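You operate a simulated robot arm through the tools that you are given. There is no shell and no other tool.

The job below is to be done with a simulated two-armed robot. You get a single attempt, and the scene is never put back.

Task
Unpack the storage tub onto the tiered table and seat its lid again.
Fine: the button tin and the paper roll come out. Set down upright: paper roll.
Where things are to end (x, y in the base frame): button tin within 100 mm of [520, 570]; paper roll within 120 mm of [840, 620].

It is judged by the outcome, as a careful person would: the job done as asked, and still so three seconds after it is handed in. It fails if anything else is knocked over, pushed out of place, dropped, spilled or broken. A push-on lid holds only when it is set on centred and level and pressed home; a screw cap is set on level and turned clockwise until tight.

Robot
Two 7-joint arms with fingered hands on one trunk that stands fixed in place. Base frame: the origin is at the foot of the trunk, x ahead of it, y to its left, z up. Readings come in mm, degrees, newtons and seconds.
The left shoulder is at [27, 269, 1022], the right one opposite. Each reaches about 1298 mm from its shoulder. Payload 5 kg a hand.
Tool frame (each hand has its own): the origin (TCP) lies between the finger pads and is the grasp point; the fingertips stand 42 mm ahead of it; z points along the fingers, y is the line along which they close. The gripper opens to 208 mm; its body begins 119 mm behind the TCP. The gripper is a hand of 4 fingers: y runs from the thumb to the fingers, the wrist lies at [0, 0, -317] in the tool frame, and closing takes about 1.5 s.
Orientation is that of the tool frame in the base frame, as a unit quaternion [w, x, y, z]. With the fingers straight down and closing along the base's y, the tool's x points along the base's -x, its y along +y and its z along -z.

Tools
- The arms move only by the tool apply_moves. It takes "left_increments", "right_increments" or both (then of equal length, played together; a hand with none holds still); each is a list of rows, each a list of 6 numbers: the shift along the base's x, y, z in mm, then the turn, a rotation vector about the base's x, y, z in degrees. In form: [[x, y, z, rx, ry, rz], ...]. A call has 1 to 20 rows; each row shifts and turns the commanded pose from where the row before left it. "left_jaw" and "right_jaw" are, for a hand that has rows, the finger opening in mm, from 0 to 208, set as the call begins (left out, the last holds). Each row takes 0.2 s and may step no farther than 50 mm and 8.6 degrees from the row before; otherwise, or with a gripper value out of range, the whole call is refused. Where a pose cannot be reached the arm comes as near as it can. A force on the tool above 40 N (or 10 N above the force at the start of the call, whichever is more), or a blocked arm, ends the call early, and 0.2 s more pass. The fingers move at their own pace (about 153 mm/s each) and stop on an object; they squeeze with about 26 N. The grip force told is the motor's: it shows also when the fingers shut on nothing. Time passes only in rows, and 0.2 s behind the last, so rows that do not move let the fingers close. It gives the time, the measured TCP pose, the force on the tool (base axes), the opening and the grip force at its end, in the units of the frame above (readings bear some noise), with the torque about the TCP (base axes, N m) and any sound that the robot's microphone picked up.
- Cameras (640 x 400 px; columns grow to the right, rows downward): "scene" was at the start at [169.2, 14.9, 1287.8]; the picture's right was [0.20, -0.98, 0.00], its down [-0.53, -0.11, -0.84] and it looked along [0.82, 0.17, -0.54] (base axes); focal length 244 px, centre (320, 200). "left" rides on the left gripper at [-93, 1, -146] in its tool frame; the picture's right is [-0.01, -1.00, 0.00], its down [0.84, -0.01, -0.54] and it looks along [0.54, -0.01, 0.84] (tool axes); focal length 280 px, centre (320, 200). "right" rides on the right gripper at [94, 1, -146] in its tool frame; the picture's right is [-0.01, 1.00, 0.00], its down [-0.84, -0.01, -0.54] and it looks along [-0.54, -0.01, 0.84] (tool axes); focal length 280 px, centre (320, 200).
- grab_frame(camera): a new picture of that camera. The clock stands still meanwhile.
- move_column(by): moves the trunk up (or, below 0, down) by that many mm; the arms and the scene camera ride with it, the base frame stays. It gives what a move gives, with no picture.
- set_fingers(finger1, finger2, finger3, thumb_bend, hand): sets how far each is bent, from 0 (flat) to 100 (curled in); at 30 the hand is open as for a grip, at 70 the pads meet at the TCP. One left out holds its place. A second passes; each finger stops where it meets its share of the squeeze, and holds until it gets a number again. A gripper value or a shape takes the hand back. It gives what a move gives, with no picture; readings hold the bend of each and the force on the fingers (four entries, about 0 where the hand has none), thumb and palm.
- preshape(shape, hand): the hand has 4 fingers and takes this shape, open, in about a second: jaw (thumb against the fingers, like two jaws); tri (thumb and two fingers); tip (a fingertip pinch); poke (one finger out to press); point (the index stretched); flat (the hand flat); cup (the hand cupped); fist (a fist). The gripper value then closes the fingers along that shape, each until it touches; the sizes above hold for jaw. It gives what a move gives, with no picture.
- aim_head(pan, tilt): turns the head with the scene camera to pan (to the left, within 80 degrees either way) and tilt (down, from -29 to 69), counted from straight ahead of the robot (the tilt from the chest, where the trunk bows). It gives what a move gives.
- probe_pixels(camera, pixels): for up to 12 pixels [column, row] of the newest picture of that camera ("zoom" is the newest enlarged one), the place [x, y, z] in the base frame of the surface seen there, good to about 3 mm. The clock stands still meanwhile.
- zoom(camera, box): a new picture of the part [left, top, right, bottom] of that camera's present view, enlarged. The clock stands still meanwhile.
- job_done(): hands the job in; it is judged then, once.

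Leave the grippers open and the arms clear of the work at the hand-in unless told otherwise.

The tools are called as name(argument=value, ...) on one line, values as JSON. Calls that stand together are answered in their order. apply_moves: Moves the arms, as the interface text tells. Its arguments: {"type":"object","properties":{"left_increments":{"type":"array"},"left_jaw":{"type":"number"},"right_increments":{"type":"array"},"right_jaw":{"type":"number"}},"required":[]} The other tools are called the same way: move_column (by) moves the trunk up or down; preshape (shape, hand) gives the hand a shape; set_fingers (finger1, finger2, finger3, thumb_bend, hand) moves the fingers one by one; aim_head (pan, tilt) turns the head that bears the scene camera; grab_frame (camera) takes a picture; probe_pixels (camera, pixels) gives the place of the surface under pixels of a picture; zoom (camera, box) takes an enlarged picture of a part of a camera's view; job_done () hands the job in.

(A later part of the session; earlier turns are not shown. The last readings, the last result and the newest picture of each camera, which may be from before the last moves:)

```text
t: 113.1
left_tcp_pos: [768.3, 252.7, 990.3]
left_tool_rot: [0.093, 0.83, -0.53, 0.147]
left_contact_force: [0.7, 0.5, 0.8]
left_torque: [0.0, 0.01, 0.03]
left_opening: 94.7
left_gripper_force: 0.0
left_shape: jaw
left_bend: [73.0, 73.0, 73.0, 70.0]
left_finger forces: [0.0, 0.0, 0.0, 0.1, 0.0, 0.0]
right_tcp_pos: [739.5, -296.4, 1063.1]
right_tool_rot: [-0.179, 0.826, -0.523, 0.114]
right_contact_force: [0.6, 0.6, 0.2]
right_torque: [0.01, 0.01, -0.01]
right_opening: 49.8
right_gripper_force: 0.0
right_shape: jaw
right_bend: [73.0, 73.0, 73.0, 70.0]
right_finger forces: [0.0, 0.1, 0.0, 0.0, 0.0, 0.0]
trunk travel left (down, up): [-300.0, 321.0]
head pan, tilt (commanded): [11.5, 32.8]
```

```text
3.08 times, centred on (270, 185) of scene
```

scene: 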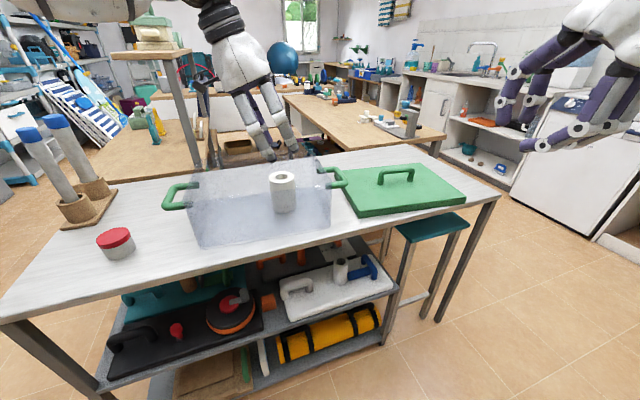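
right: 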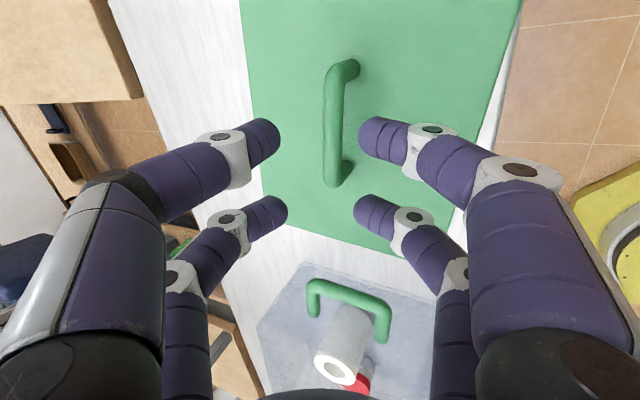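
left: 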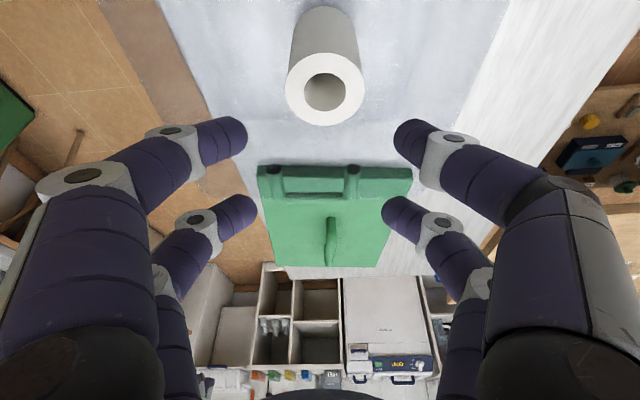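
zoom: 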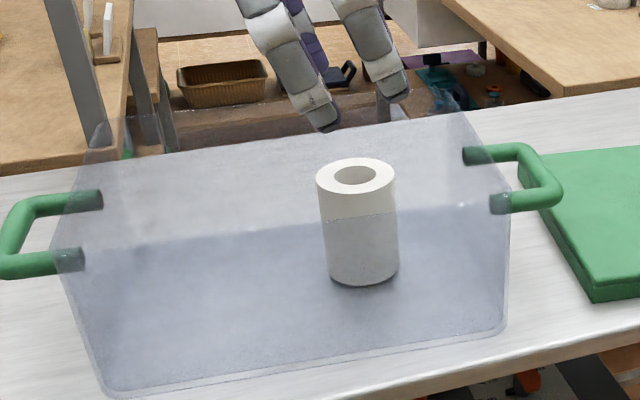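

The roll centre averages to about (774, 250), top at 865. I'll shift the TCP by (1, 7) so the tilted fingertips centre on it, and descend to z ≈ 885 first.

apply_moves(left_increments=[[0.9, 7.4, 0, 0, 0, 0], [0, 0, -18, 0, 0, 0], [0, 0, -18, 0, 0, 0], [0, 0, -18, 0, 0, 0], [0, 0, -18, 0, 0, 0], [0, 0, -18, 0, 0, 0], [0, 0, -15, 0, 0, 0], [0, 0, 0, 0, 0, 0]])

grab_frame(camera="left")

zoom(camera="scene", box=[180, 80, 360, 250])

```text
t: 114.9
left_tcp_pos: [772.4, 262.1, 884.8]
left_tool_rot: [0.093, 0.83, -0.529, 0.148]
left_contact_force: [0.4, -0.3, -0.6]
left_torque: [0.03, 0.0, -0.02]
left_opening: 94.5
left_gripper_force: 0.1
left_shape: jaw
left_bend: [73.0, 73.0, 73.0, 70.0]
left_finger forces: [0.0, 0.1, 0.1, 0.0, 0.0, 0.0]
right_tcp_pos: [740.1, -296.4, 1061.2]
right_tool_rot: [-0.178, 0.825, -0.524, 0.114]
right_contact_force: [-0.7, -0.9, -0.1]
right_torque: [0.01, 0.01, 0.0]
right_opening: 49.7
right_gripper_force: 0.0
right_shape: jaw
right_bend: [73.0, 73.0, 73.0, 70.0]
right_finger forces: [0.1, 0.0, 0.0, 0.0, 0.0, 0.0]
trunk travel left (down, up): [-300.0, 321.0]
head pan, tilt (commanded): [11.5, 32.8]
```

```text
taken
```

left: 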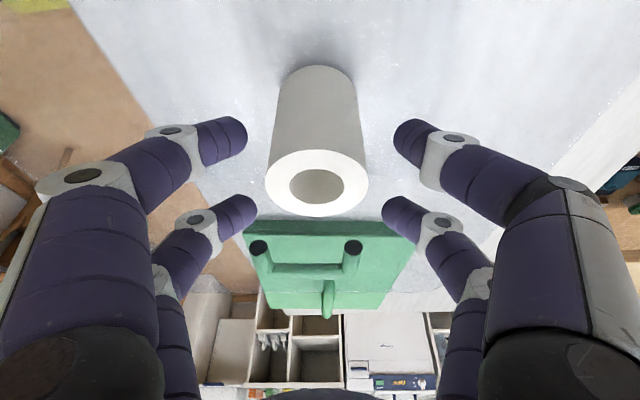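

```text
2.35 times, centred on (270, 165) of scene
```

zoom: 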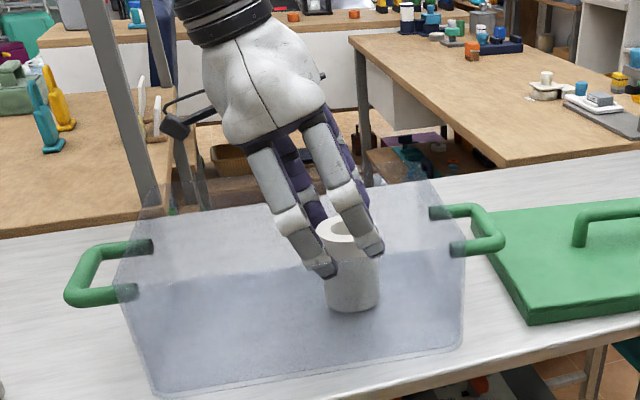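

The roll is centred between the finger pairs at (317, 182). I'll descend 21 mm more to z ≈ 864 and close.

apply_moves(left_increments=[[0, 0, -7, 0, 0, 0], [0, 0, -7, 0, 0, 0], [0, 0, -7, 0, 0, 0], [0, 0, 0, 0, 0, 0]])

grab_frame(camera="left")

zoom(camera="scene", box=[220, 130, 330, 230])

```text
t: 115.9
left_tcp_pos: [771.7, 259.7, 865.3]
left_tool_rot: [0.094, 0.83, -0.529, 0.148]
left_contact_force: [-2.1, -2.0, 0.7]
left_torque: [0.18, -0.22, 0.03]
left_opening: 94.5
left_gripper_force: 0.1
left_shape: jaw
left_bend: [73.0, 73.0, 73.0, 70.0]
left_finger forces: [0.0, 0.0, 0.0, 0.0, 2.9, 0.1]
right_tcp_pos: [739.6, -296.4, 1062.9]
right_tool_rot: [-0.178, 0.825, -0.523, 0.114]
right_contact_force: [0.2, -0.2, -0.5]
right_torque: [-0.02, 0.0, 0.0]
right_opening: 49.8
right_gripper_force: 0.0
right_shape: jaw
right_bend: [73.0, 73.0, 73.0, 70.0]
right_finger forces: [0.1, 0.1, 0.0, 0.0, 0.0, 0.0]
trunk travel left (down, up): [-300.0, 321.0]
head pan, tilt (commanded): [11.5, 32.8]
```

```text
taken
```

left: 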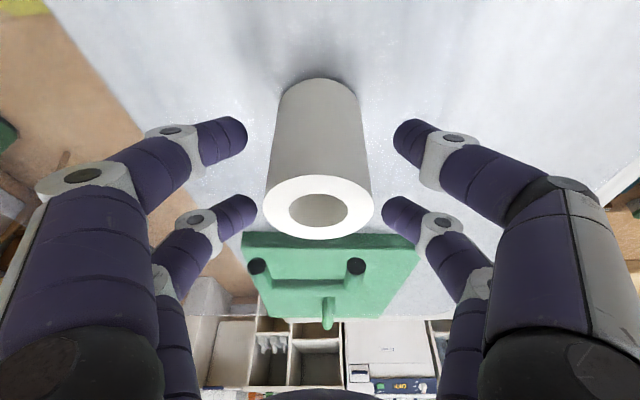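

```text
4.00 times, centred on (275, 180) of scene
```

zoom: 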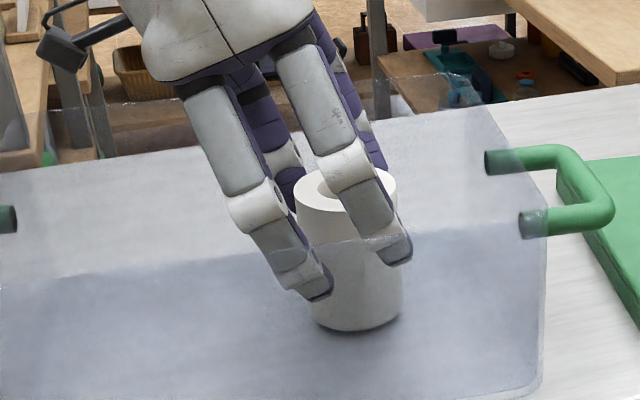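

The thumb reads 2.9 N with a small sideways force, so it is just touching the tub's back wall. I'll narrow the opening to 75 mm and shift 3 mm toward the front to relieve it.

apply_moves(left_increments=[[-2.7, -1.3, 0, 0, 0, 0], [0, 0, 0, 0, 0, 0], [0, 0, 0, 0, 0, 0]], left_jaw=76)

```text
t: 116.7
left_tcp_pos: [769.3, 259.1, 863.6]
left_tool_rot: [0.093, 0.83, -0.53, 0.147]
left_contact_force: [-0.6, -0.1, -0.1]
left_torque: [0.0, 0.0, 0.01]
left_opening: 76.5
left_gripper_force: 0.0
left_shape: jaw
left_bend: [73.0, 73.0, 73.0, 70.0]
left_finger forces: [0.0, 0.0, 0.1, 0.1, 0.0, 0.1]
right_tcp_pos: [739.4, -297.0, 1063.7]
right_tool_rot: [-0.18, 0.825, -0.523, 0.114]
right_contact_force: [0.5, -0.7, 0.1]
right_torque: [0.02, 0.0, 0.02]
right_opening: 49.4
right_gripper_force: 0.1
right_shape: jaw
right_bend: [73.0, 73.0, 73.0, 70.0]
right_finger forces: [0.1, 0.0, 0.0, 0.1, 0.1, 0.1]
trunk travel left (down, up): [-300.0, 321.0]
head pan, tilt (commanded): [11.5, 32.8]
```

The contact is gone (forces ≈ 0). Now I'll close the fingers on the roll.

apply_moves(left_increments=[[0, 0, 0, 0, 0, 0], [0, 0, 0, 0, 0, 0], [0, 0, 0, 0, 0, 0], [0, 0, 0, 0, 0, 0], [0, 0, 0, 0, 0, 0], [0, 0, 0, 0, 0, 0], [0, 0, 0, 0, 0, 0]], left_jaw=0)

grab_frame(camera="left")

zoom(camera="scene", box=[220, 130, 330, 230])

```text
t: 118.3
left_tcp_pos: [768.8, 259.4, 864.3]
left_tool_rot: [0.092, 0.83, -0.529, 0.148]
left_contact_force: [1.2, 1.8, 9.7]
left_torque: [0.42, 0.03, -0.05]
left_opening: 38.9
left_gripper_force: 26.0
left_shape: jaw
left_bend: [72.0, 73.0, 73.0, 70.0]
left_finger forces: [24.1, 25.4, 26.8, 0.1, 26.5, 0.0]
right_tcp_pos: [738.7, -296.2, 1063.0]
right_tool_rot: [-0.179, 0.825, -0.524, 0.114]
right_contact_force: [-0.1, 0.3, 0.3]
right_torque: [0.01, 0.02, -0.01]
right_opening: 49.9
right_gripper_force: 0.1
right_shape: jaw
right_bend: [73.0, 73.0, 73.0, 70.0]
right_finger forces: [0.0, 0.1, 0.0, 0.1, 0.0, 0.1]
trunk travel left (down, up): [-300.0, 321.0]
head pan, tilt (commanded): [11.5, 32.8]
```

```text
taken
```

left: 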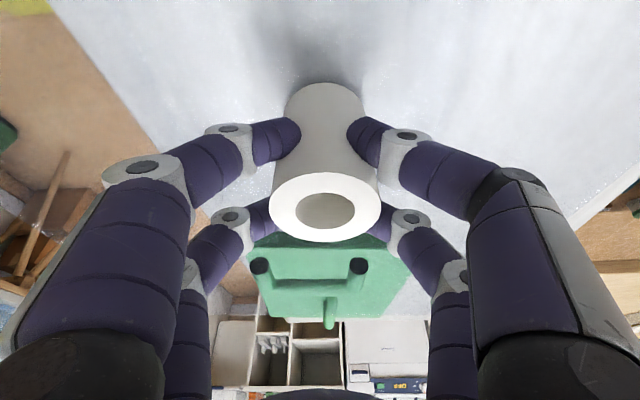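

```text
4.00 times, centred on (275, 180) of scene
```

zoom: 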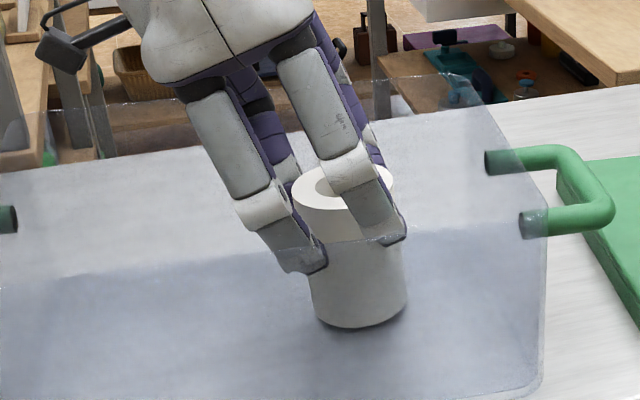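

The roll is held with 24–27 N on each finger. It leans only slightly. I'll lift slowly.

apply_moves(left_increments=[[0, 0, 4, 0, 0, 0], [0, 0, 6, 0, 0, 0], [0, 0, 8, 0, 0, 0], [0, 0, 10, 0, 0, 0], [0, 0, 10, 0, 0, 0], [0, 0, 0, 0, 0, 0]])

grab_frame(camera="left")

zoom(camera="scene", box=[220, 110, 330, 230])

```text
t: 119.7
left_tcp_pos: [770.0, 260.1, 903.3]
left_tool_rot: [0.092, 0.83, -0.529, 0.148]
left_contact_force: [0.5, 0.2, -2.1]
left_torque: [-0.01, 0.02, -0.03]
left_opening: 38.1
left_gripper_force: 26.1
left_shape: jaw
left_bend: [72.0, 74.0, 73.0, 70.0]
left_finger forces: [23.8, 25.6, 24.6, 0.0, 23.2, 0.0]
right_tcp_pos: [739.9, -296.4, 1061.3]
right_tool_rot: [-0.178, 0.826, -0.523, 0.115]
right_contact_force: [-1.0, 0.2, 0.5]
right_torque: [-0.01, -0.02, 0.0]
right_opening: 49.8
right_gripper_force: 0.1
right_shape: jaw
right_bend: [73.0, 73.0, 73.0, 70.0]
right_finger forces: [0.1, 0.0, 0.0, 0.0, 0.0, 0.0]
trunk travel left (down, up): [-300.0, 321.0]
head pan, tilt (commanded): [11.5, 32.8]
```

```text
taken
```

left: 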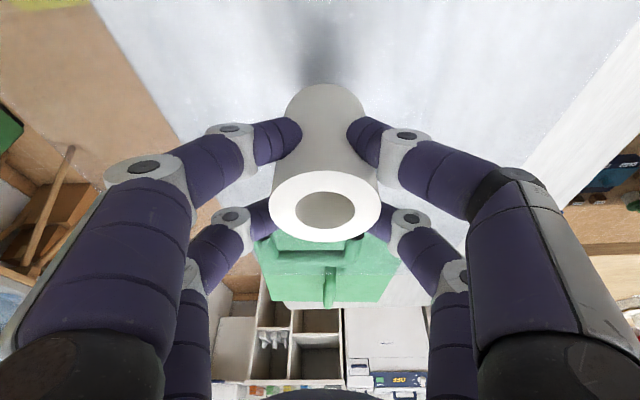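

```text
3.33 times, centred on (275, 170) of scene
```

zoom: 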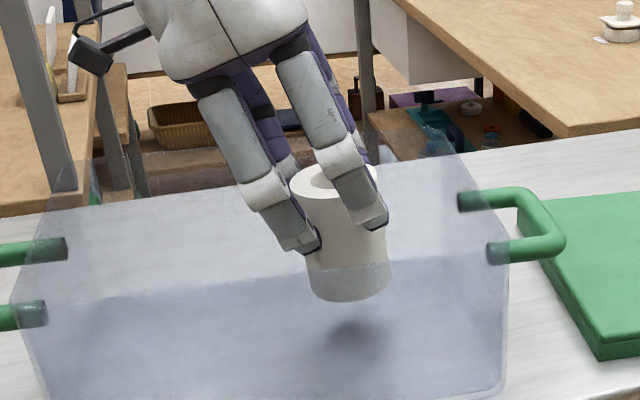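

The roll is up and nearly vertical. I'll raise it to clear the rim (bottom about 917), then carry it left toward (790, 592), keeping the same tilt so it stays upright.

apply_moves(left_increments=[[0, 0, 20, 0, 0, 0], [0, 0, 20, 0, 0, 0], [0, 0, 20, 0, 0, 0], [0, 0, 20, 0, 0, 0], [0, 0, 20, 0, 0, 0], [0, 0, 18, 0, 0, 0], [0, 0, 0, 0, 0, 0]])

zoom(camera="scene", box=[200, 80, 350, 230])

```text
t: 121.3
left_tcp_pos: [770.9, 260.4, 1023.4]
left_tool_rot: [0.093, 0.83, -0.53, 0.148]
left_contact_force: [0.3, 0.3, -1.0]
left_torque: [-0.01, 0.0, 0.02]
left_opening: 38.3
left_gripper_force: 25.9
left_shape: jaw
left_bend: [72.0, 74.0, 73.0, 70.0]
left_finger forces: [23.5, 25.5, 24.7, 0.0, 23.1, 0.0]
right_tcp_pos: [739.2, -295.8, 1062.8]
right_tool_rot: [-0.178, 0.826, -0.523, 0.115]
right_contact_force: [0.1, -0.3, -0.7]
right_torque: [-0.01, -0.01, 0.0]
right_opening: 49.8
right_gripper_force: 0.0
right_shape: jaw
right_bend: [73.0, 73.0, 73.0, 70.0]
right_finger forces: [0.0, 0.0, 0.1, 0.0, 0.1, 0.1]
trunk travel left (down, up): [-300.0, 321.0]
head pan, tilt (commanded): [11.5, 32.8]
```

```text
2.67 times, centred on (275, 155) of scene
```

zoom: 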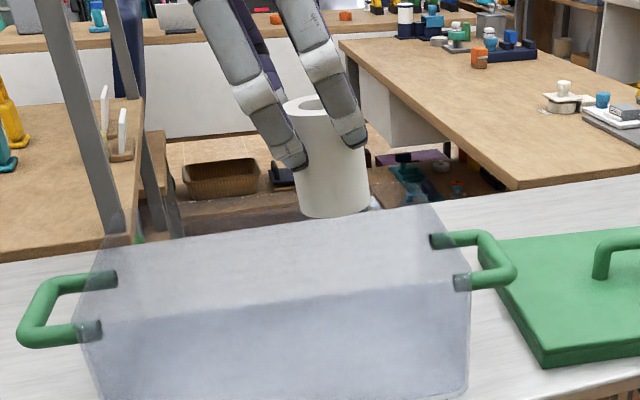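

The roll is above the rim. I'll carry it left in steps to about (790, 592).

apply_moves(left_increments=[[2.2, 33, 0, 0, 0, 0], [2.2, 33, 0, 0, 0, 0], [2.2, 33, 0, 0, 0, 0], [2.2, 33, 0, 0, 0, 0], [2.2, 33, 0, 0, 0, 0], [2.2, 33, 0, 0, 0, 0], [2.2, 33, 0, 0, 0, 0], [2.2, 33, 0, 0, 0, 0], [2.2, 33, 0, 0, 0, 0], [2.2, 33, 0, 0, 0, 0], [0, 0, 0, 0, 0, 0]])

grab_frame(camera="scene")

grab_frame(camera="left")

```text
t: 123.7
left_tcp_pos: [792.6, 592.1, 1019.4]
left_tool_rot: [0.092, 0.83, -0.53, 0.147]
left_contact_force: [0.1, -0.4, -0.7]
left_torque: [0.01, 0.04, -0.03]
left_opening: 38.1
left_gripper_force: 26.4
left_shape: jaw
left_bend: [72.0, 74.0, 73.0, 70.0]
left_finger forces: [22.2, 25.2, 24.8, 0.0, 23.3, 0.0]
right_tcp_pos: [739.7, -296.5, 1062.5]
right_tool_rot: [-0.179, 0.825, -0.523, 0.115]
right_contact_force: [-0.3, 0.4, 0.8]
right_torque: [-0.03, -0.02, 0.0]
right_opening: 49.7
right_gripper_force: 0.0
right_shape: jaw
right_bend: [73.0, 73.0, 73.0, 70.0]
right_finger forces: [0.0, 0.0, 0.0, 0.0, 0.1, 0.0]
trunk travel left (down, up): [-300.0, 321.0]
head pan, tilt (commanded): [11.5, 32.8]
```

```text
taken
```

scene: 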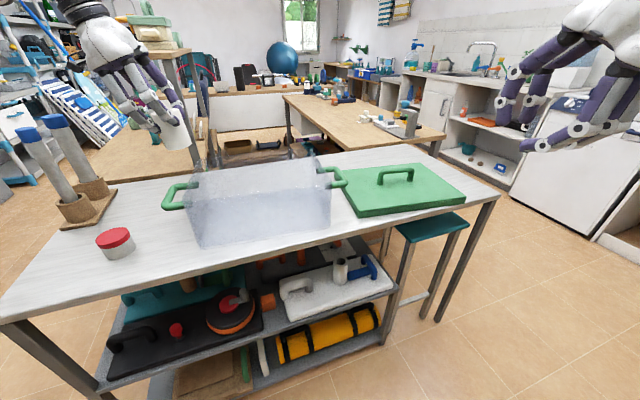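

```text
taken
```

left: 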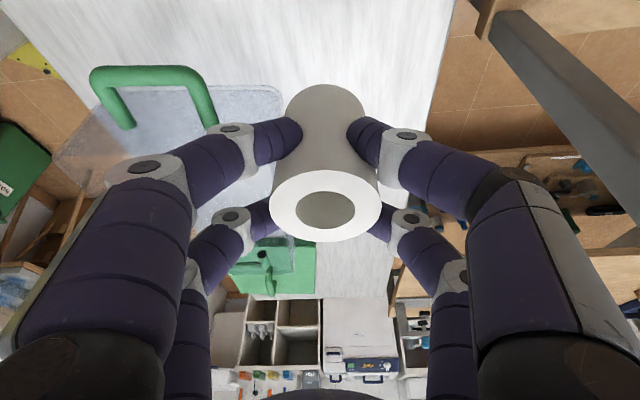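

The roll hangs over its spot at (792, 592). The hand camera shows a grey post and a brown bench behind, in the right of the picture. I'll probe them for clearance, along with the roll's lean.

probe_pixels(camera="left", pixels=[[500, 30], [560, 80], [620, 140], [470, 100], [430, 60], [550, 160], [275, 205], [378, 205], [326, 238], [325, 178], [290, 110], [360, 110]])

zoom(camera="scene", box=[60, 0, 260, 220])

```text
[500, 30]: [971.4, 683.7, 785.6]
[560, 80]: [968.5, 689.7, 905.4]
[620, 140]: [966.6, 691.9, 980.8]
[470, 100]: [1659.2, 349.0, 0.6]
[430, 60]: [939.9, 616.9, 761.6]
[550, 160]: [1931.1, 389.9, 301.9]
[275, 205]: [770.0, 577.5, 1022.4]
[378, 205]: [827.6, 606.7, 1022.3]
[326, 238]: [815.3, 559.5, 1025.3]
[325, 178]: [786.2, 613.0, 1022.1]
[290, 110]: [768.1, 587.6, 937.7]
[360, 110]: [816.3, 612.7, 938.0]
```

```text
1.82 times, centred on (160, 110) of scene
```

zoom: 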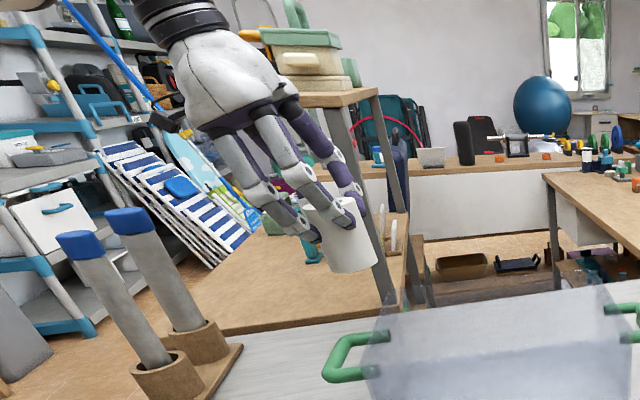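

The post stands at (970, 687), about 90 mm from the thumb side. The bench's upper shelf at zoom (340, 95) may be near the hand, so I'll probe it and the roll's sides.

probe_pixels(camera="zoom", pixels=[[340, 100], [372, 92], [300, 96], [385, 290], [400, 230], [300, 300], [310, 60], [325, 240], [375, 240], [345, 265], [335, 210], [240, 330]])

```text
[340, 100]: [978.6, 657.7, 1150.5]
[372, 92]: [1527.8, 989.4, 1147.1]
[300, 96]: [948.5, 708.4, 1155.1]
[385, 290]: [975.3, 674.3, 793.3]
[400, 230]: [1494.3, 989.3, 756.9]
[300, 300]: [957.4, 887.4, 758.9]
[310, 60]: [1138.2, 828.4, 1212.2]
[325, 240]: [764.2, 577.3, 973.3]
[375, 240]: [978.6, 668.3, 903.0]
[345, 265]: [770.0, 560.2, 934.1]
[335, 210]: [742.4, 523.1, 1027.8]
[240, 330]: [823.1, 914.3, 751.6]
```

The bench's upper shelf (z 1150) starts at x ≈ 948, so it's clear. The roll's top ring is about 3 mm higher on its right side, a 3° lean. I'll correct that by turning the hand 3°, shift to bring the roll near (812, 612), and lower to just above the table.

apply_moves(left_increments=[[4, 7, 0, 1.35, 0.65, 0], [4, 8, 0, 1.35, 0.65, 0], [4, 8, 0, 0, 0, 0], [0, 0, -20, 0, 0, 0], [0, 0, -20, 0, 0, 0], [0, 0, -20, 0, 0, 0], [0, 0, -20, 0, 0, 0], [0, 0, -20, 0, 0, 0], [0, 0, -20, 0, 0, 0], [0, 0, -15, 0, 0, 0], [0, 0, -8, 0, 0, 0], [0, 0, 0, 0, 0, 0]])

grab_frame(camera="left")

zoom(camera="scene", box=[80, 60, 240, 240])

```text
t: 126.3
left_tcp_pos: [802.5, 611.8, 878.7]
left_tool_rot: [0.08, 0.833, -0.532, 0.125]
left_contact_force: [-0.4, -0.2, -1.0]
left_torque: [0.0, 0.0, 0.01]
left_opening: 38.3
left_gripper_force: 25.9
left_shape: jaw
left_bend: [72.0, 74.0, 73.0, 70.0]
left_finger forces: [22.3, 25.1, 24.8, 0.0, 22.8, 0.0]
right_tcp_pos: [738.7, -296.2, 1062.8]
right_tool_rot: [-0.178, 0.825, -0.524, 0.114]
right_contact_force: [-0.2, 0.2, -0.4]
right_torque: [0.01, 0.0, 0.01]
right_opening: 49.6
right_gripper_force: 0.1
right_shape: jaw
right_bend: [73.0, 73.0, 73.0, 70.0]
right_finger forces: [0.1, 0.0, 0.0, 0.0, 0.0, 0.0]
trunk travel left (down, up): [-300.0, 321.0]
head pan, tilt (commanded): [11.5, 32.8]
```

```text
taken
```

left: 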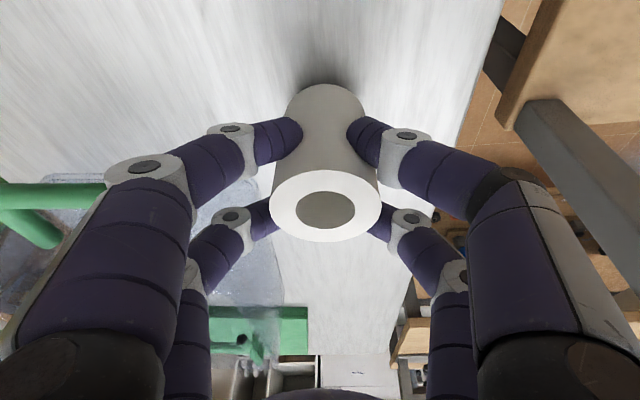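

```text
2.22 times, centred on (160, 150) of scene
```

zoom: 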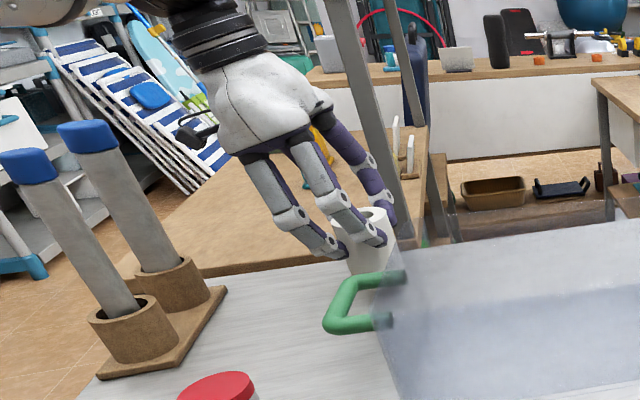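

Now at z 879. I'll probe the roll's ring again for level and height before the last lowering.

probe_pixels(camera="left", pixels=[[276, 205], [376, 205], [326, 236], [325, 176], [290, 182], [360, 182], [290, 228], [362, 228], [300, 40], [425, 20]])

```text
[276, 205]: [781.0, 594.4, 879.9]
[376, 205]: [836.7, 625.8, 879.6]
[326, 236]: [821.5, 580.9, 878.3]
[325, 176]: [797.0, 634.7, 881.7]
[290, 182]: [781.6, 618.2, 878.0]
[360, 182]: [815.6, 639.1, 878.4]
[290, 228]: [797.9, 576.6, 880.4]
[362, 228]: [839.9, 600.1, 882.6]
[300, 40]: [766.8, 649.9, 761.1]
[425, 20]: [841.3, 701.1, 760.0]
```

The ring is level at z ≈ 880, so the roll's bottom is about 20 mm above the table. I'll lower 16 mm, then in 2 mm steps to contact.

apply_moves(left_increments=[[0, 0, -8, 0, 0, 0], [0, 0, -7, 0, 0, 0], [0, 0, -2, 0, 0, 0], [0, 0, 0, 0, 0, 0]])

```text
t: 127.3
left_tcp_pos: [802.5, 612.2, 861.0]
left_tool_rot: [0.079, 0.833, -0.532, 0.126]
left_contact_force: [0.4, 0.2, -1.7]
left_torque: [-0.01, -0.01, -0.01]
left_opening: 37.8
left_gripper_force: 26.2
left_shape: jaw
left_bend: [72.0, 74.0, 73.0, 70.0]
left_finger forces: [22.3, 25.1, 24.8, 0.0, 22.8, 0.1]
right_tcp_pos: [740.3, -296.0, 1063.0]
right_tool_rot: [-0.179, 0.825, -0.524, 0.114]
right_contact_force: [0.1, 0.3, 0.1]
right_torque: [-0.02, 0.0, 0.0]
right_opening: 49.5
right_gripper_force: 0.0
right_shape: jaw
right_bend: [73.0, 73.0, 73.0, 70.0]
right_finger forces: [0.0, 0.1, 0.0, 0.1, 0.0, 0.0]
trunk travel left (down, up): [-300.0, 321.0]
head pan, tilt (commanded): [11.5, 32.8]
```

There's no contact yet (−1.7 N weight). I'll go down in 1.5 mm steps.

apply_moves(left_increments=[[0, 0, -1.5, 0, 0, 0], [0, 0, -1.5, 0, 0, 0], [0, 0, 0, 0, 0, 0]])

```text
t: 128.1
left_tcp_pos: [804.4, 611.7, 859.6]
left_tool_rot: [0.08, 0.834, -0.532, 0.125]
left_contact_force: [-1.1, 0.1, 10.6]
left_torque: [0.25, 0.29, -0.02]
left_opening: 38.2
left_gripper_force: 25.8
left_shape: jaw
left_bend: [72.0, 74.0, 73.0, 70.0]
left_finger forces: [25.6, 25.1, 26.5, 0.0, 23.9, 0.1]
right_tcp_pos: [739.3, -296.1, 1062.2]
right_tool_rot: [-0.179, 0.825, -0.524, 0.115]
right_contact_force: [0.4, 0.7, -0.3]
right_torque: [-0.04, -0.02, 0.0]
right_opening: 49.6
right_gripper_force: 0.0
right_shape: jaw
right_bend: [73.0, 73.0, 73.0, 70.0]
right_finger forces: [0.0, 0.1, 0.0, 0.1, 0.0, 0.1]
trunk travel left (down, up): [-300.0, 321.0]
head pan, tilt (commanded): [11.5, 32.8]
```

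The roll is on the table (10.6 N up). I'll relieve 1 mm and then open the fingers to 85 mm.

apply_moves(left_increments=[[0, 0, 1, 0, 0, 0], [0, 0, 0, 0, 0, 0]])

apply_moves(left_increments=[[0, 0, 0, 0, 0, 0], [0, 0, 0, 0, 0, 0], [0, 0, 0, 0, 0, 0], [0, 0, 0, 0, 0, 0], [0, 0, 0, 0, 0, 0]], left_jaw=85)

grab_frame(camera="left")

zoom(camera="scene", box=[120, 90, 220, 200])

```text
t: 128.7
left_tcp_pos: [804.5, 613.2, 859.5]
left_tool_rot: [0.079, 0.834, -0.532, 0.125]
left_contact_force: [0.3, -1.6, 6.9]
left_torque: [0.03, 0.06, 0.01]
left_opening: 38.2
left_gripper_force: 26.4
left_shape: jaw
left_bend: [72.0, 74.0, 73.0, 70.0]
left_finger forces: [22.8, 25.2, 25.6, 0.0, 23.3, 0.0]
right_tcp_pos: [738.9, -297.4, 1062.1]
right_tool_rot: [-0.178, 0.825, -0.523, 0.114]
right_contact_force: [-0.4, 0.0, -0.7]
right_torque: [-0.02, 0.02, 0.01]
right_opening: 49.9
right_gripper_force: 0.0
right_shape: jaw
right_bend: [73.0, 73.0, 73.0, 70.0]
right_finger forces: [0.0, 0.0, 0.0, 0.0, 0.0, 0.1]
trunk travel left (down, up): [-300.0, 321.0]
head pan, tilt (commanded): [11.5, 32.8]
```

```text
t: 129.9
left_tcp_pos: [804.8, 612.5, 860.1]
left_tool_rot: [0.08, 0.834, -0.532, 0.125]
left_contact_force: [0.0, 0.0, -0.5]
left_torque: [-0.03, -0.02, 0.01]
left_opening: 84.3
left_gripper_force: 0.0
left_shape: jaw
left_bend: [73.0, 73.0, 73.0, 70.0]
left_finger forces: [0.1, 0.0, 0.0, 0.0, 0.0, 0.0]
right_tcp_pos: [739.5, -297.4, 1061.4]
right_tool_rot: [-0.179, 0.825, -0.523, 0.114]
right_contact_force: [0.0, 0.0, -0.7]
right_torque: [0.02, -0.01, -0.01]
right_opening: 49.6
right_gripper_force: 0.1
right_shape: jaw
right_bend: [73.0, 73.0, 73.0, 70.0]
right_finger forces: [0.1, 0.0, 0.1, 0.1, 0.0, 0.0]
trunk travel left (down, up): [-300.0, 321.0]
head pan, tilt (commanded): [11.5, 32.8]
```

```text
taken
```

left: 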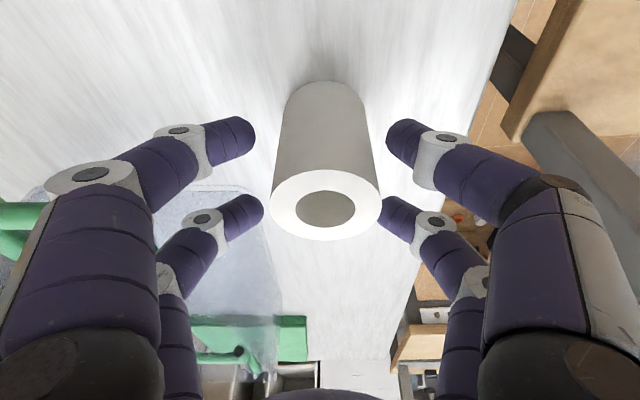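

```text
3.64 times, centred on (170, 145) of scene
```

zoom: 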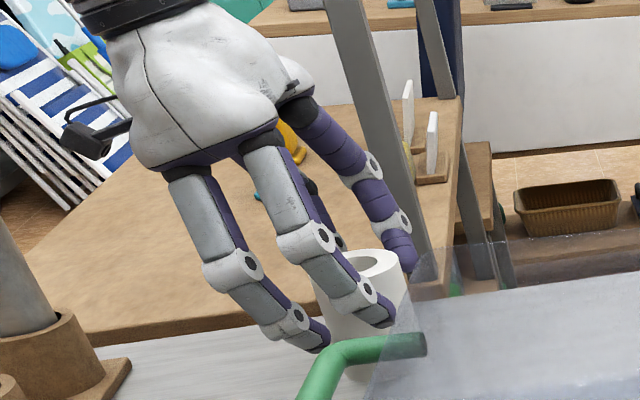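

The roll stands free between the open fingers. I'll rise straight up slowly.

apply_moves(left_increments=[[0, 0, 6, 0, 0, 0], [0, 0, 10, 0, 0, 0], [0, 0, 15, 0, 0, 0], [0, 0, 20, 0, 0, 0], [0, 0, 20, 0, 0, 0], [0, 0, 20, 0, 0, 0], [0, 0, 20, 0, 0, 0], [0, 0, 20, 0, 0, 0], [0, 0, 20, 0, 0, 0], [0, 0, 0, 0, 0, 0]])

grab_frame(camera="left")

grab_frame(camera="scene")

```text
t: 132.1
left_tcp_pos: [803.8, 613.9, 1009.7]
left_tool_rot: [0.08, 0.834, -0.532, 0.125]
left_contact_force: [-0.3, 0.2, 0.0]
left_torque: [-0.05, 0.01, 0.0]
left_opening: 84.6
left_gripper_force: 0.0
left_shape: jaw
left_bend: [73.0, 73.0, 73.0, 70.0]
left_finger forces: [0.1, 0.0, 0.1, 0.0, 0.0, 0.0]
right_tcp_pos: [739.4, -295.4, 1062.5]
right_tool_rot: [-0.179, 0.826, -0.522, 0.114]
right_contact_force: [0.5, -0.4, -0.4]
right_torque: [-0.01, 0.0, -0.01]
right_opening: 49.6
right_gripper_force: 0.0
right_shape: jaw
right_bend: [73.0, 73.0, 73.0, 70.0]
right_finger forces: [0.0, 0.1, 0.0, 0.0, 0.1, 0.1]
trunk travel left (down, up): [-300.0, 321.0]
head pan, tilt (commanded): [11.5, 32.8]
```

```text
taken
```

left: 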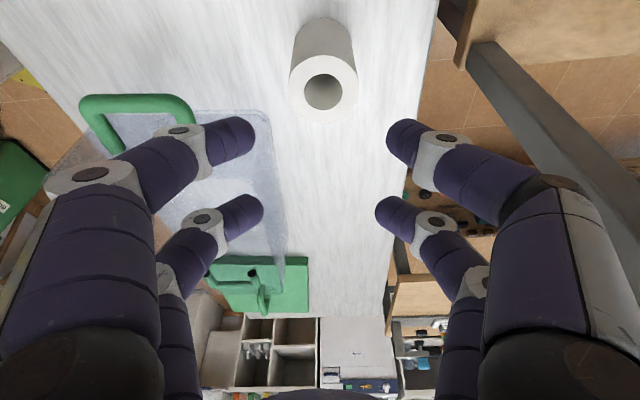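

```text
taken
```

scene: 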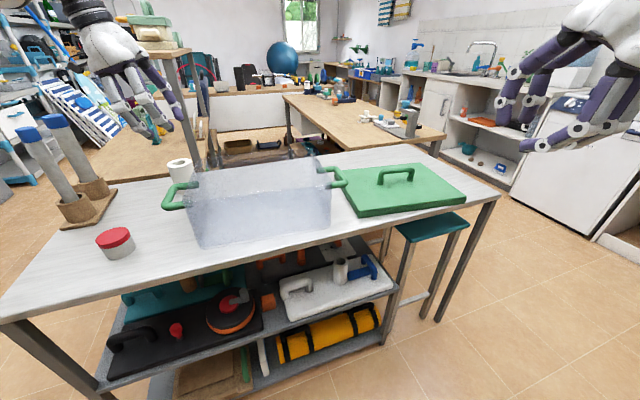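

The roll stands upright on the table at about (810, 605). Next I'll park the left hand near (600, 610), well above the tubes' height, and raise the trunk back up for the right arm's lid work.

apply_moves(left_increments=[[-10, 0, 15, 0, 0, 0], [-20, 0, 15, 0, 0, 0], [-25, 0, 15, 0, 0, 0], [-25, 0, 15, 0, 0, 0], [-25, 0, 10, 5.1, 2.4, 0], [-25, 0, 10, 5.1, 2.4, 0], [-25, 0, 10, 5.1, 2.4, 0], [-25, 0, 0, 0, 0, 0], [-25, 0, 0, 0, 0, 0], [0, 0, 0, 0, 0, 0]])

move_column(by=300)

grab_frame(camera="scene")

```text
t: 134.3
left_tcp_pos: [599.2, 613.6, 1098.8]
left_tool_rot: [0.001, 0.843, -0.538, 0.0]
left_contact_force: [0.0, -0.9, 0.4]
left_torque: [0.01, -0.04, 0.03]
left_opening: 84.6
left_gripper_force: 0.1
left_shape: jaw
left_bend: [73.0, 73.0, 73.0, 70.0]
left_finger forces: [0.0, 0.0, 0.1, 0.0, 0.0, 0.0]
right_tcp_pos: [740.1, -297.4, 1060.5]
right_tool_rot: [-0.178, 0.825, -0.524, 0.114]
right_contact_force: [-0.4, 0.6, -0.8]
right_torque: [0.01, -0.02, 0.05]
right_opening: 49.9
right_gripper_force: 0.1
right_shape: jaw
right_bend: [73.0, 73.0, 73.0, 70.0]
right_finger forces: [0.0, 0.0, 0.0, 0.1, 0.0, 0.0]
trunk travel left (down, up): [-300.0, 321.0]
head pan, tilt (commanded): [11.5, 32.8]
```

```text
t: 137.3
left_tcp_pos: [599.4, 613.0, 1398.9]
left_tool_rot: [0.001, 0.843, -0.538, 0.001]
left_contact_force: [-0.1, -0.2, -0.4]
left_torque: [0.02, 0.03, 0.03]
left_opening: 84.7
left_gripper_force: 0.1
left_shape: jaw
left_bend: [73.0, 73.0, 73.0, 70.0]
left_finger forces: [0.1, 0.0, 0.0, 0.1, 0.0, 0.1]
right_tcp_pos: [739.2, -297.5, 1360.9]
right_tool_rot: [-0.178, 0.825, -0.523, 0.115]
right_contact_force: [0.1, -0.6, -0.1]
right_torque: [-0.01, 0.0, 0.01]
right_opening: 49.6
right_gripper_force: 0.1
right_shape: jaw
right_bend: [73.0, 73.0, 73.0, 70.0]
right_finger forces: [0.0, 0.0, 0.0, 0.0, 0.0, 0.0]
trunk travel left (down, up): [-600.0, 21.0]
head pan, tilt (commanded): [11.5, 32.8]
```

```text
taken
```

scene: 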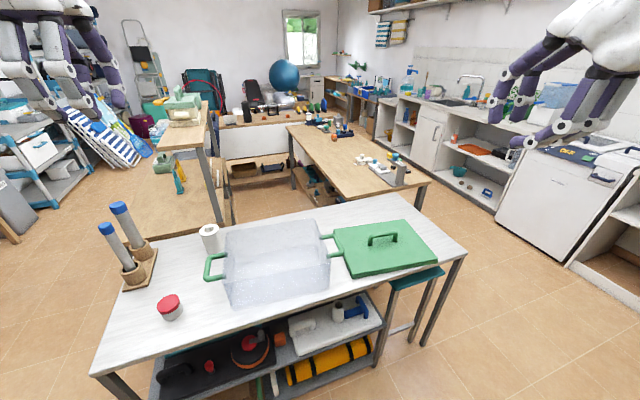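

Good overview: tin at (170, 307), roll at (210, 238), the empty tub, and the lid at right. I'll zoom and probe the tub, the lid and its handle, and the placed items.

zoom(camera="scene", box=[195, 205, 355, 315])

probe_pixels(camera="scene", pixels=[[168, 299], [180, 299], [157, 304], [210, 226], [218, 230], [202, 232], [211, 236], [373, 243], [396, 237], [384, 235], [383, 241], [384, 268]])

```text
3.64 times, centred on (275, 260) of scene
```

zoom: 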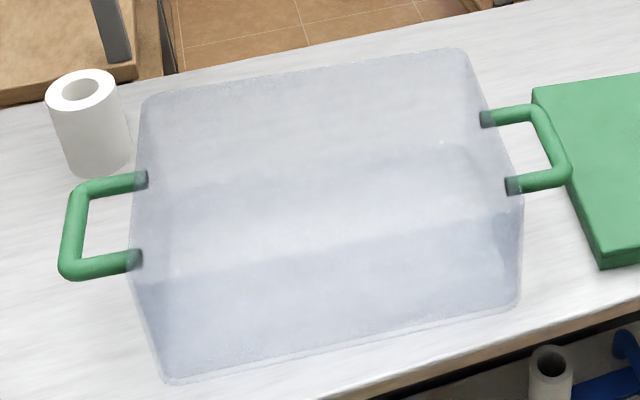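

```text
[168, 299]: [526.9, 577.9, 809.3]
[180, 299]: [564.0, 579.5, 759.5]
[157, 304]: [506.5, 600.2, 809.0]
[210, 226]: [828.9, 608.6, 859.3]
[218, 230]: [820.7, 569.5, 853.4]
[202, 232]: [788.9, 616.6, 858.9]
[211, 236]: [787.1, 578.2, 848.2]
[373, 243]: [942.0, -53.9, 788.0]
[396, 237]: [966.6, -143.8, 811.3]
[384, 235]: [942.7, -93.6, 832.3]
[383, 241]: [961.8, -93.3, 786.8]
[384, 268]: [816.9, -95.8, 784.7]
```

The tin (≈ (521, 578)) and the roll (≈ (808, 597)) are within their circles. Now I'll check whether the tub has shifted by probing its handles, walls and rim.

probe_pixels(camera="zoom", pixels=[[80, 190], [72, 265], [535, 112], [565, 175], [160, 370], [517, 295], [519, 240], [142, 330], [150, 100], [455, 52], [133, 260], [515, 190]])

zoom(camera="scene", box=[320, 205, 450, 290])

```text
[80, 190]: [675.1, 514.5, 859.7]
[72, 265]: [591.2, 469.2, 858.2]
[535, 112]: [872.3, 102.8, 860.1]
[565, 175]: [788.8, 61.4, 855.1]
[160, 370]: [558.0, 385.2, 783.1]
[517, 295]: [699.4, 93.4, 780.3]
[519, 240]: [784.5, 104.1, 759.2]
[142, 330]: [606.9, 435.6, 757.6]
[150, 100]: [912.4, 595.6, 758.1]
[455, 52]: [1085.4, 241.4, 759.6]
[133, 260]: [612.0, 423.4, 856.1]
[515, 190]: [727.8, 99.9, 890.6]
```

```text
4.71 times, centred on (385, 248) of scene
```

zoom: 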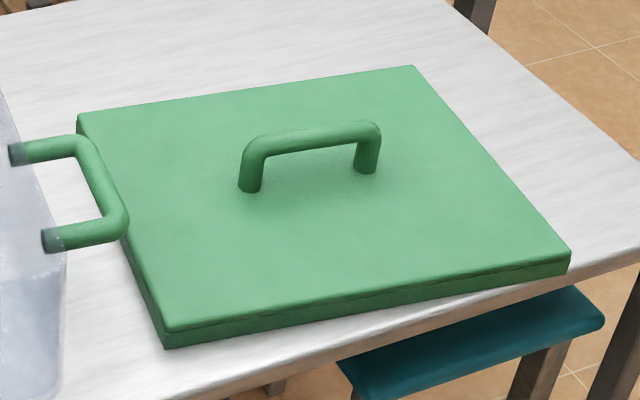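

The tub hasn't moved (within 2 mm). Now I'll probe the lid's corners and handle on the table.

probe_pixels(camera="zoom", pixels=[[80, 116], [412, 68], [568, 250], [168, 330], [250, 190], [367, 172], [250, 150], [372, 132], [312, 133], [310, 142], [262, 137], [365, 122]])

```text
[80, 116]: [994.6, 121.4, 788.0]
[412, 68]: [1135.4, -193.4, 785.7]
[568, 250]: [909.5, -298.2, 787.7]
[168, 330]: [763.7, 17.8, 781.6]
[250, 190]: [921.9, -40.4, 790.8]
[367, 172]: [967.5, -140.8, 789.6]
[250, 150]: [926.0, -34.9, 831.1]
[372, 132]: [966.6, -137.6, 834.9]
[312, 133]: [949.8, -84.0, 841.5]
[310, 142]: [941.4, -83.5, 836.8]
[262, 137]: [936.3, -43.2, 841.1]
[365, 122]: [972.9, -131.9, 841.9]
```

The lid lies centred near (951, −88), with its bar centred at about (953.5, −87, 831.5) and its yaw about 1–2° off the original. I'll bring the right hand (still tilted, opening 50 mm) to the pre-grasp point (919, −103, 916).

apply_moves(right_increments=[[16.3, 17.6, -40.4, 0, 0, 0], [16.3, 17.6, -40.4, 0, 0, 0], [16.3, 17.6, -40.4, 0, 0, 0], [16.3, 17.6, -40.4, 0, 0, 0], [16.3, 17.6, -40.4, 0, 0, 0], [16.3, 17.6, -40.4, 0, 0, 0], [16.3, 17.6, -40.4, 0, 0, 0], [16.3, 17.6, -40.4, 0, 0, 0], [16.3, 17.6, -40.4, 0, 0, 0], [16.3, 17.6, -40.4, 0, 0, 0], [16.3, 17.6, -40.4, 0, 0, 0], [0, 0, 0, 0, 0, 0]])

grab_frame(camera="right")

```text
t: 139.9
left_tcp_pos: [597.8, 612.1, 1401.5]
left_tool_rot: [0.001, 0.843, -0.538, 0.002]
left_contact_force: [-0.6, -0.3, 0.5]
left_torque: [0.08, -0.06, 0.0]
left_opening: 84.5
left_gripper_force: 0.0
left_shape: jaw
left_bend: [73.0, 73.0, 73.0, 70.0]
left_finger forces: [0.0, 0.0, 0.0, 0.0, 0.1, 0.0]
right_tcp_pos: [919.5, -104.2, 919.0]
right_tool_rot: [-0.179, 0.825, -0.523, 0.115]
right_contact_force: [-1.5, -0.3, 0.4]
right_torque: [0.02, -0.02, -0.01]
right_opening: 49.6
right_gripper_force: 0.2
right_shape: jaw
right_bend: [73.0, 73.0, 73.0, 70.0]
right_finger forces: [0.0, 0.0, 0.1, 0.1, 0.1, 0.1]
trunk travel left (down, up): [-600.0, 21.0]
head pan, tilt (commanded): [11.5, 32.8]
```

```text
taken
```

right: 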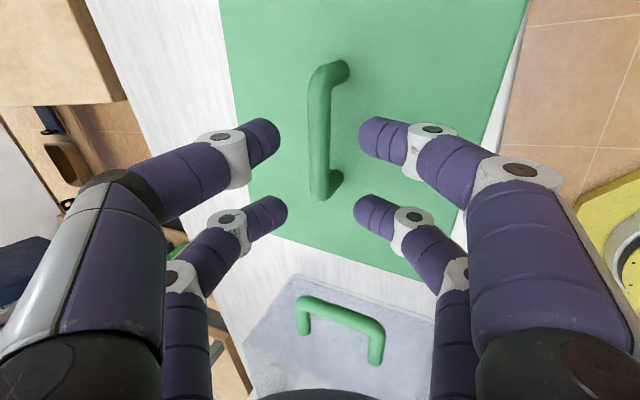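

The bar is centred between the fingers at (320, 135). I'll advance along the fingers to (948.6, −89.3, 843).

apply_moves(right_increments=[[5.8, 3, -15.1, 0, 0, 0], [5.8, 3, -15.1, 0, 0, 0], [5.8, 3, -15.1, 0, 0, 0], [5.8, 3, -15.1, 0, 0, 0], [5.8, 3, -14.5, 0, 0, 0], [0, 0, 0, 0, 0, 0]])

grab_frame(camera="right")

```text
t: 141.3
left_tcp_pos: [598.3, 612.1, 1399.5]
left_tool_rot: [0.001, 0.843, -0.538, 0.001]
left_contact_force: [-0.3, -0.3, 0.2]
left_torque: [-0.02, -0.02, 0.01]
left_opening: 84.6
left_gripper_force: 0.1
left_shape: jaw
left_bend: [73.0, 73.0, 73.0, 70.0]
left_finger forces: [0.0, 0.0, 0.1, 0.0, 0.0, 0.0]
right_tcp_pos: [949.7, -89.5, 843.5]
right_tool_rot: [-0.179, 0.825, -0.523, 0.114]
right_contact_force: [-0.3, -0.3, 4.0]
right_torque: [-0.04, 0.06, -0.04]
right_opening: 49.7
right_gripper_force: 0.0
right_shape: jaw
right_bend: [73.0, 73.0, 73.0, 70.0]
right_finger forces: [1.4, 1.5, 0.1, 0.0, 0.1, 0.0]
trunk travel left (down, up): [-600.0, 21.0]
head pan, tilt (commanded): [11.5, 32.8]
```

```text
taken
```

right: 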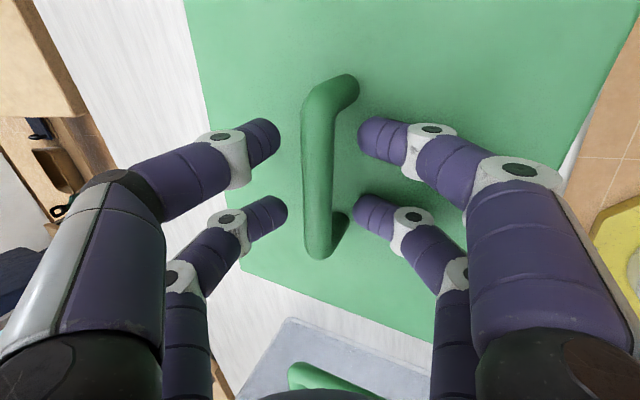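

The near fingertips lightly touch the lid (4 N). I'll rise 3 mm and then close under the bar.

apply_moves(right_increments=[[0, 0, 3, 0, 0, 0], [0, 0, 0, 0, 0, 0]])

apply_moves(right_increments=[[0, 0, 0, 0, 0, 0], [0, 0, 0, 0, 0, 0], [0, 0, 0, 0, 0, 0], [0, 0, 0, 0, 0, 0], [0, 0, 0, 0, 0, 0], [0, 0, 0, 0, 0, 0], [0, 0, 0, 0, 0, 0]], right_jaw=0)

grab_frame(camera="right")

zoom(camera="scene", box=[320, 180, 470, 290])

```text
t: 141.9
left_tcp_pos: [599.4, 613.1, 1399.2]
left_tool_rot: [0.002, 0.843, -0.538, 0.0]
left_contact_force: [0.2, -0.1, 0.4]
left_torque: [-0.02, 0.0, 0.01]
left_opening: 84.6
left_gripper_force: 0.0
left_shape: jaw
left_bend: [73.0, 73.0, 73.0, 70.0]
left_finger forces: [0.0, 0.0, 0.1, 0.0, 0.0, 0.0]
right_tcp_pos: [949.4, -88.5, 844.0]
right_tool_rot: [-0.179, 0.825, -0.523, 0.115]
right_contact_force: [-0.9, -0.3, 0.6]
right_torque: [0.01, -0.02, 0.0]
right_opening: 49.9
right_gripper_force: 0.0
right_shape: jaw
right_bend: [73.0, 73.0, 73.0, 70.0]
right_finger forces: [0.0, 0.0, 0.0, 0.1, 0.0, 0.0]
trunk travel left (down, up): [-600.0, 21.0]
head pan, tilt (commanded): [11.5, 32.8]
```

```text
t: 143.5
left_tcp_pos: [598.2, 612.9, 1399.5]
left_tool_rot: [0.002, 0.843, -0.538, 0.001]
left_contact_force: [0.7, -0.3, 0.4]
left_torque: [0.01, -0.02, 0.01]
left_opening: 84.7
left_gripper_force: 0.0
left_shape: jaw
left_bend: [73.0, 73.0, 73.0, 70.0]
left_finger forces: [0.0, 0.1, 0.0, 0.0, 0.1, 0.0]
right_tcp_pos: [947.8, -87.9, 844.7]
right_tool_rot: [-0.179, 0.825, -0.523, 0.114]
right_contact_force: [-0.9, 0.7, -1.6]
right_torque: [0.02, 0.01, 0.0]
right_opening: 0.1
right_gripper_force: 25.3
right_shape: jaw
right_bend: [71.0, 70.0, 71.0, 71.0]
right_finger forces: [0.0, 0.0, 0.1, 0.1, 0.0, 0.0]
trunk travel left (down, up): [-600.0, 21.0]
head pan, tilt (commanded): [11.5, 32.8]
```

```text
taken
```

right: 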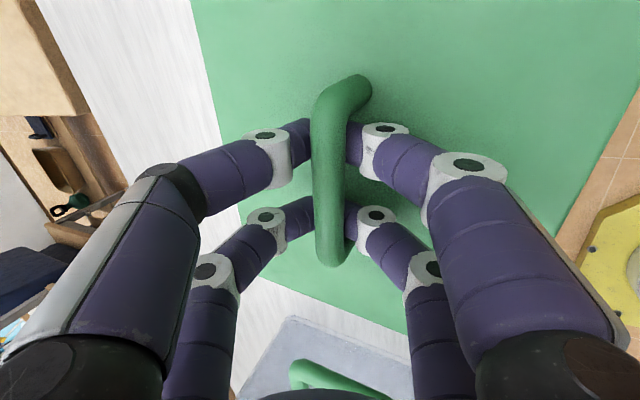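

```text
3.64 times, centred on (395, 235) of scene
```

zoom: 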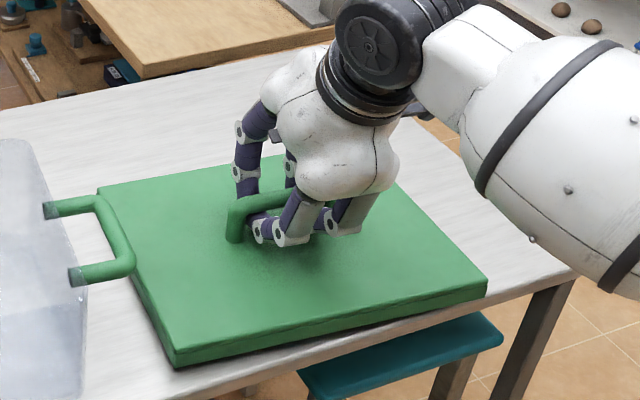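

The tips closed under the bar as before. I'll lift slowly about 30 mm and check how the lid hangs.

apply_moves(right_increments=[[0, 0, 6, 0, 0, 0], [0, 0, 8, 0, 0, 0], [0, 0, 10, 0, 0, 0], [0, 0, 12, 0, 0, 0], [0, 0, 0, 0, 0, 0]])

grab_frame(camera="right")

zoom(camera="scene", box=[320, 180, 470, 290])

```text
t: 144.7
left_tcp_pos: [598.8, 612.3, 1398.5]
left_tool_rot: [0.001, 0.843, -0.537, 0.001]
left_contact_force: [0.3, -0.4, -0.2]
left_torque: [0.01, 0.07, 0.0]
left_opening: 84.6
left_gripper_force: 0.0
left_shape: jaw
left_bend: [73.0, 73.0, 73.0, 70.0]
left_finger forces: [0.0, 0.0, 0.0, 0.0, 0.1, 0.0]
right_tcp_pos: [948.2, -89.3, 879.7]
right_tool_rot: [-0.179, 0.825, -0.524, 0.114]
right_contact_force: [-0.2, -0.2, -1.0]
right_torque: [0.01, 0.01, 0.02]
right_opening: 0.0
right_gripper_force: 26.0
right_shape: jaw
right_bend: [71.0, 70.0, 71.0, 71.0]
right_finger forces: [0.0, 0.0, 0.0, 0.0, 0.1, 0.0]
trunk travel left (down, up): [-600.0, 21.0]
head pan, tilt (commanded): [11.5, 32.8]
```

```text
taken
```

right: 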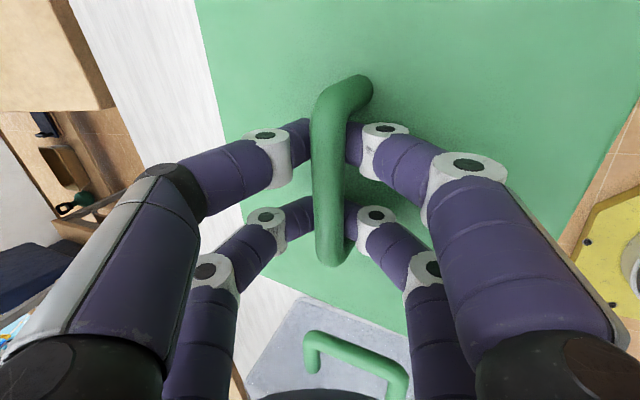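

```text
3.64 times, centred on (395, 235) of scene
```

zoom: 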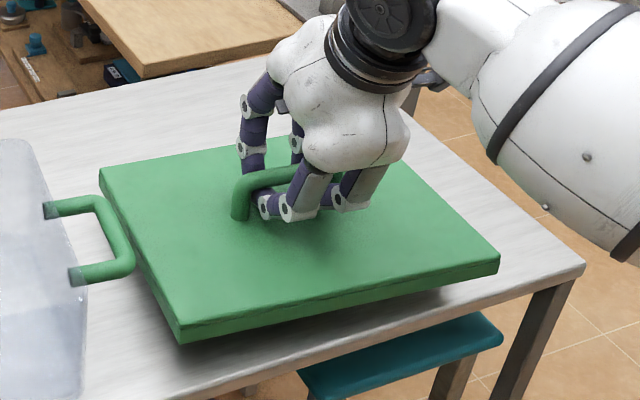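

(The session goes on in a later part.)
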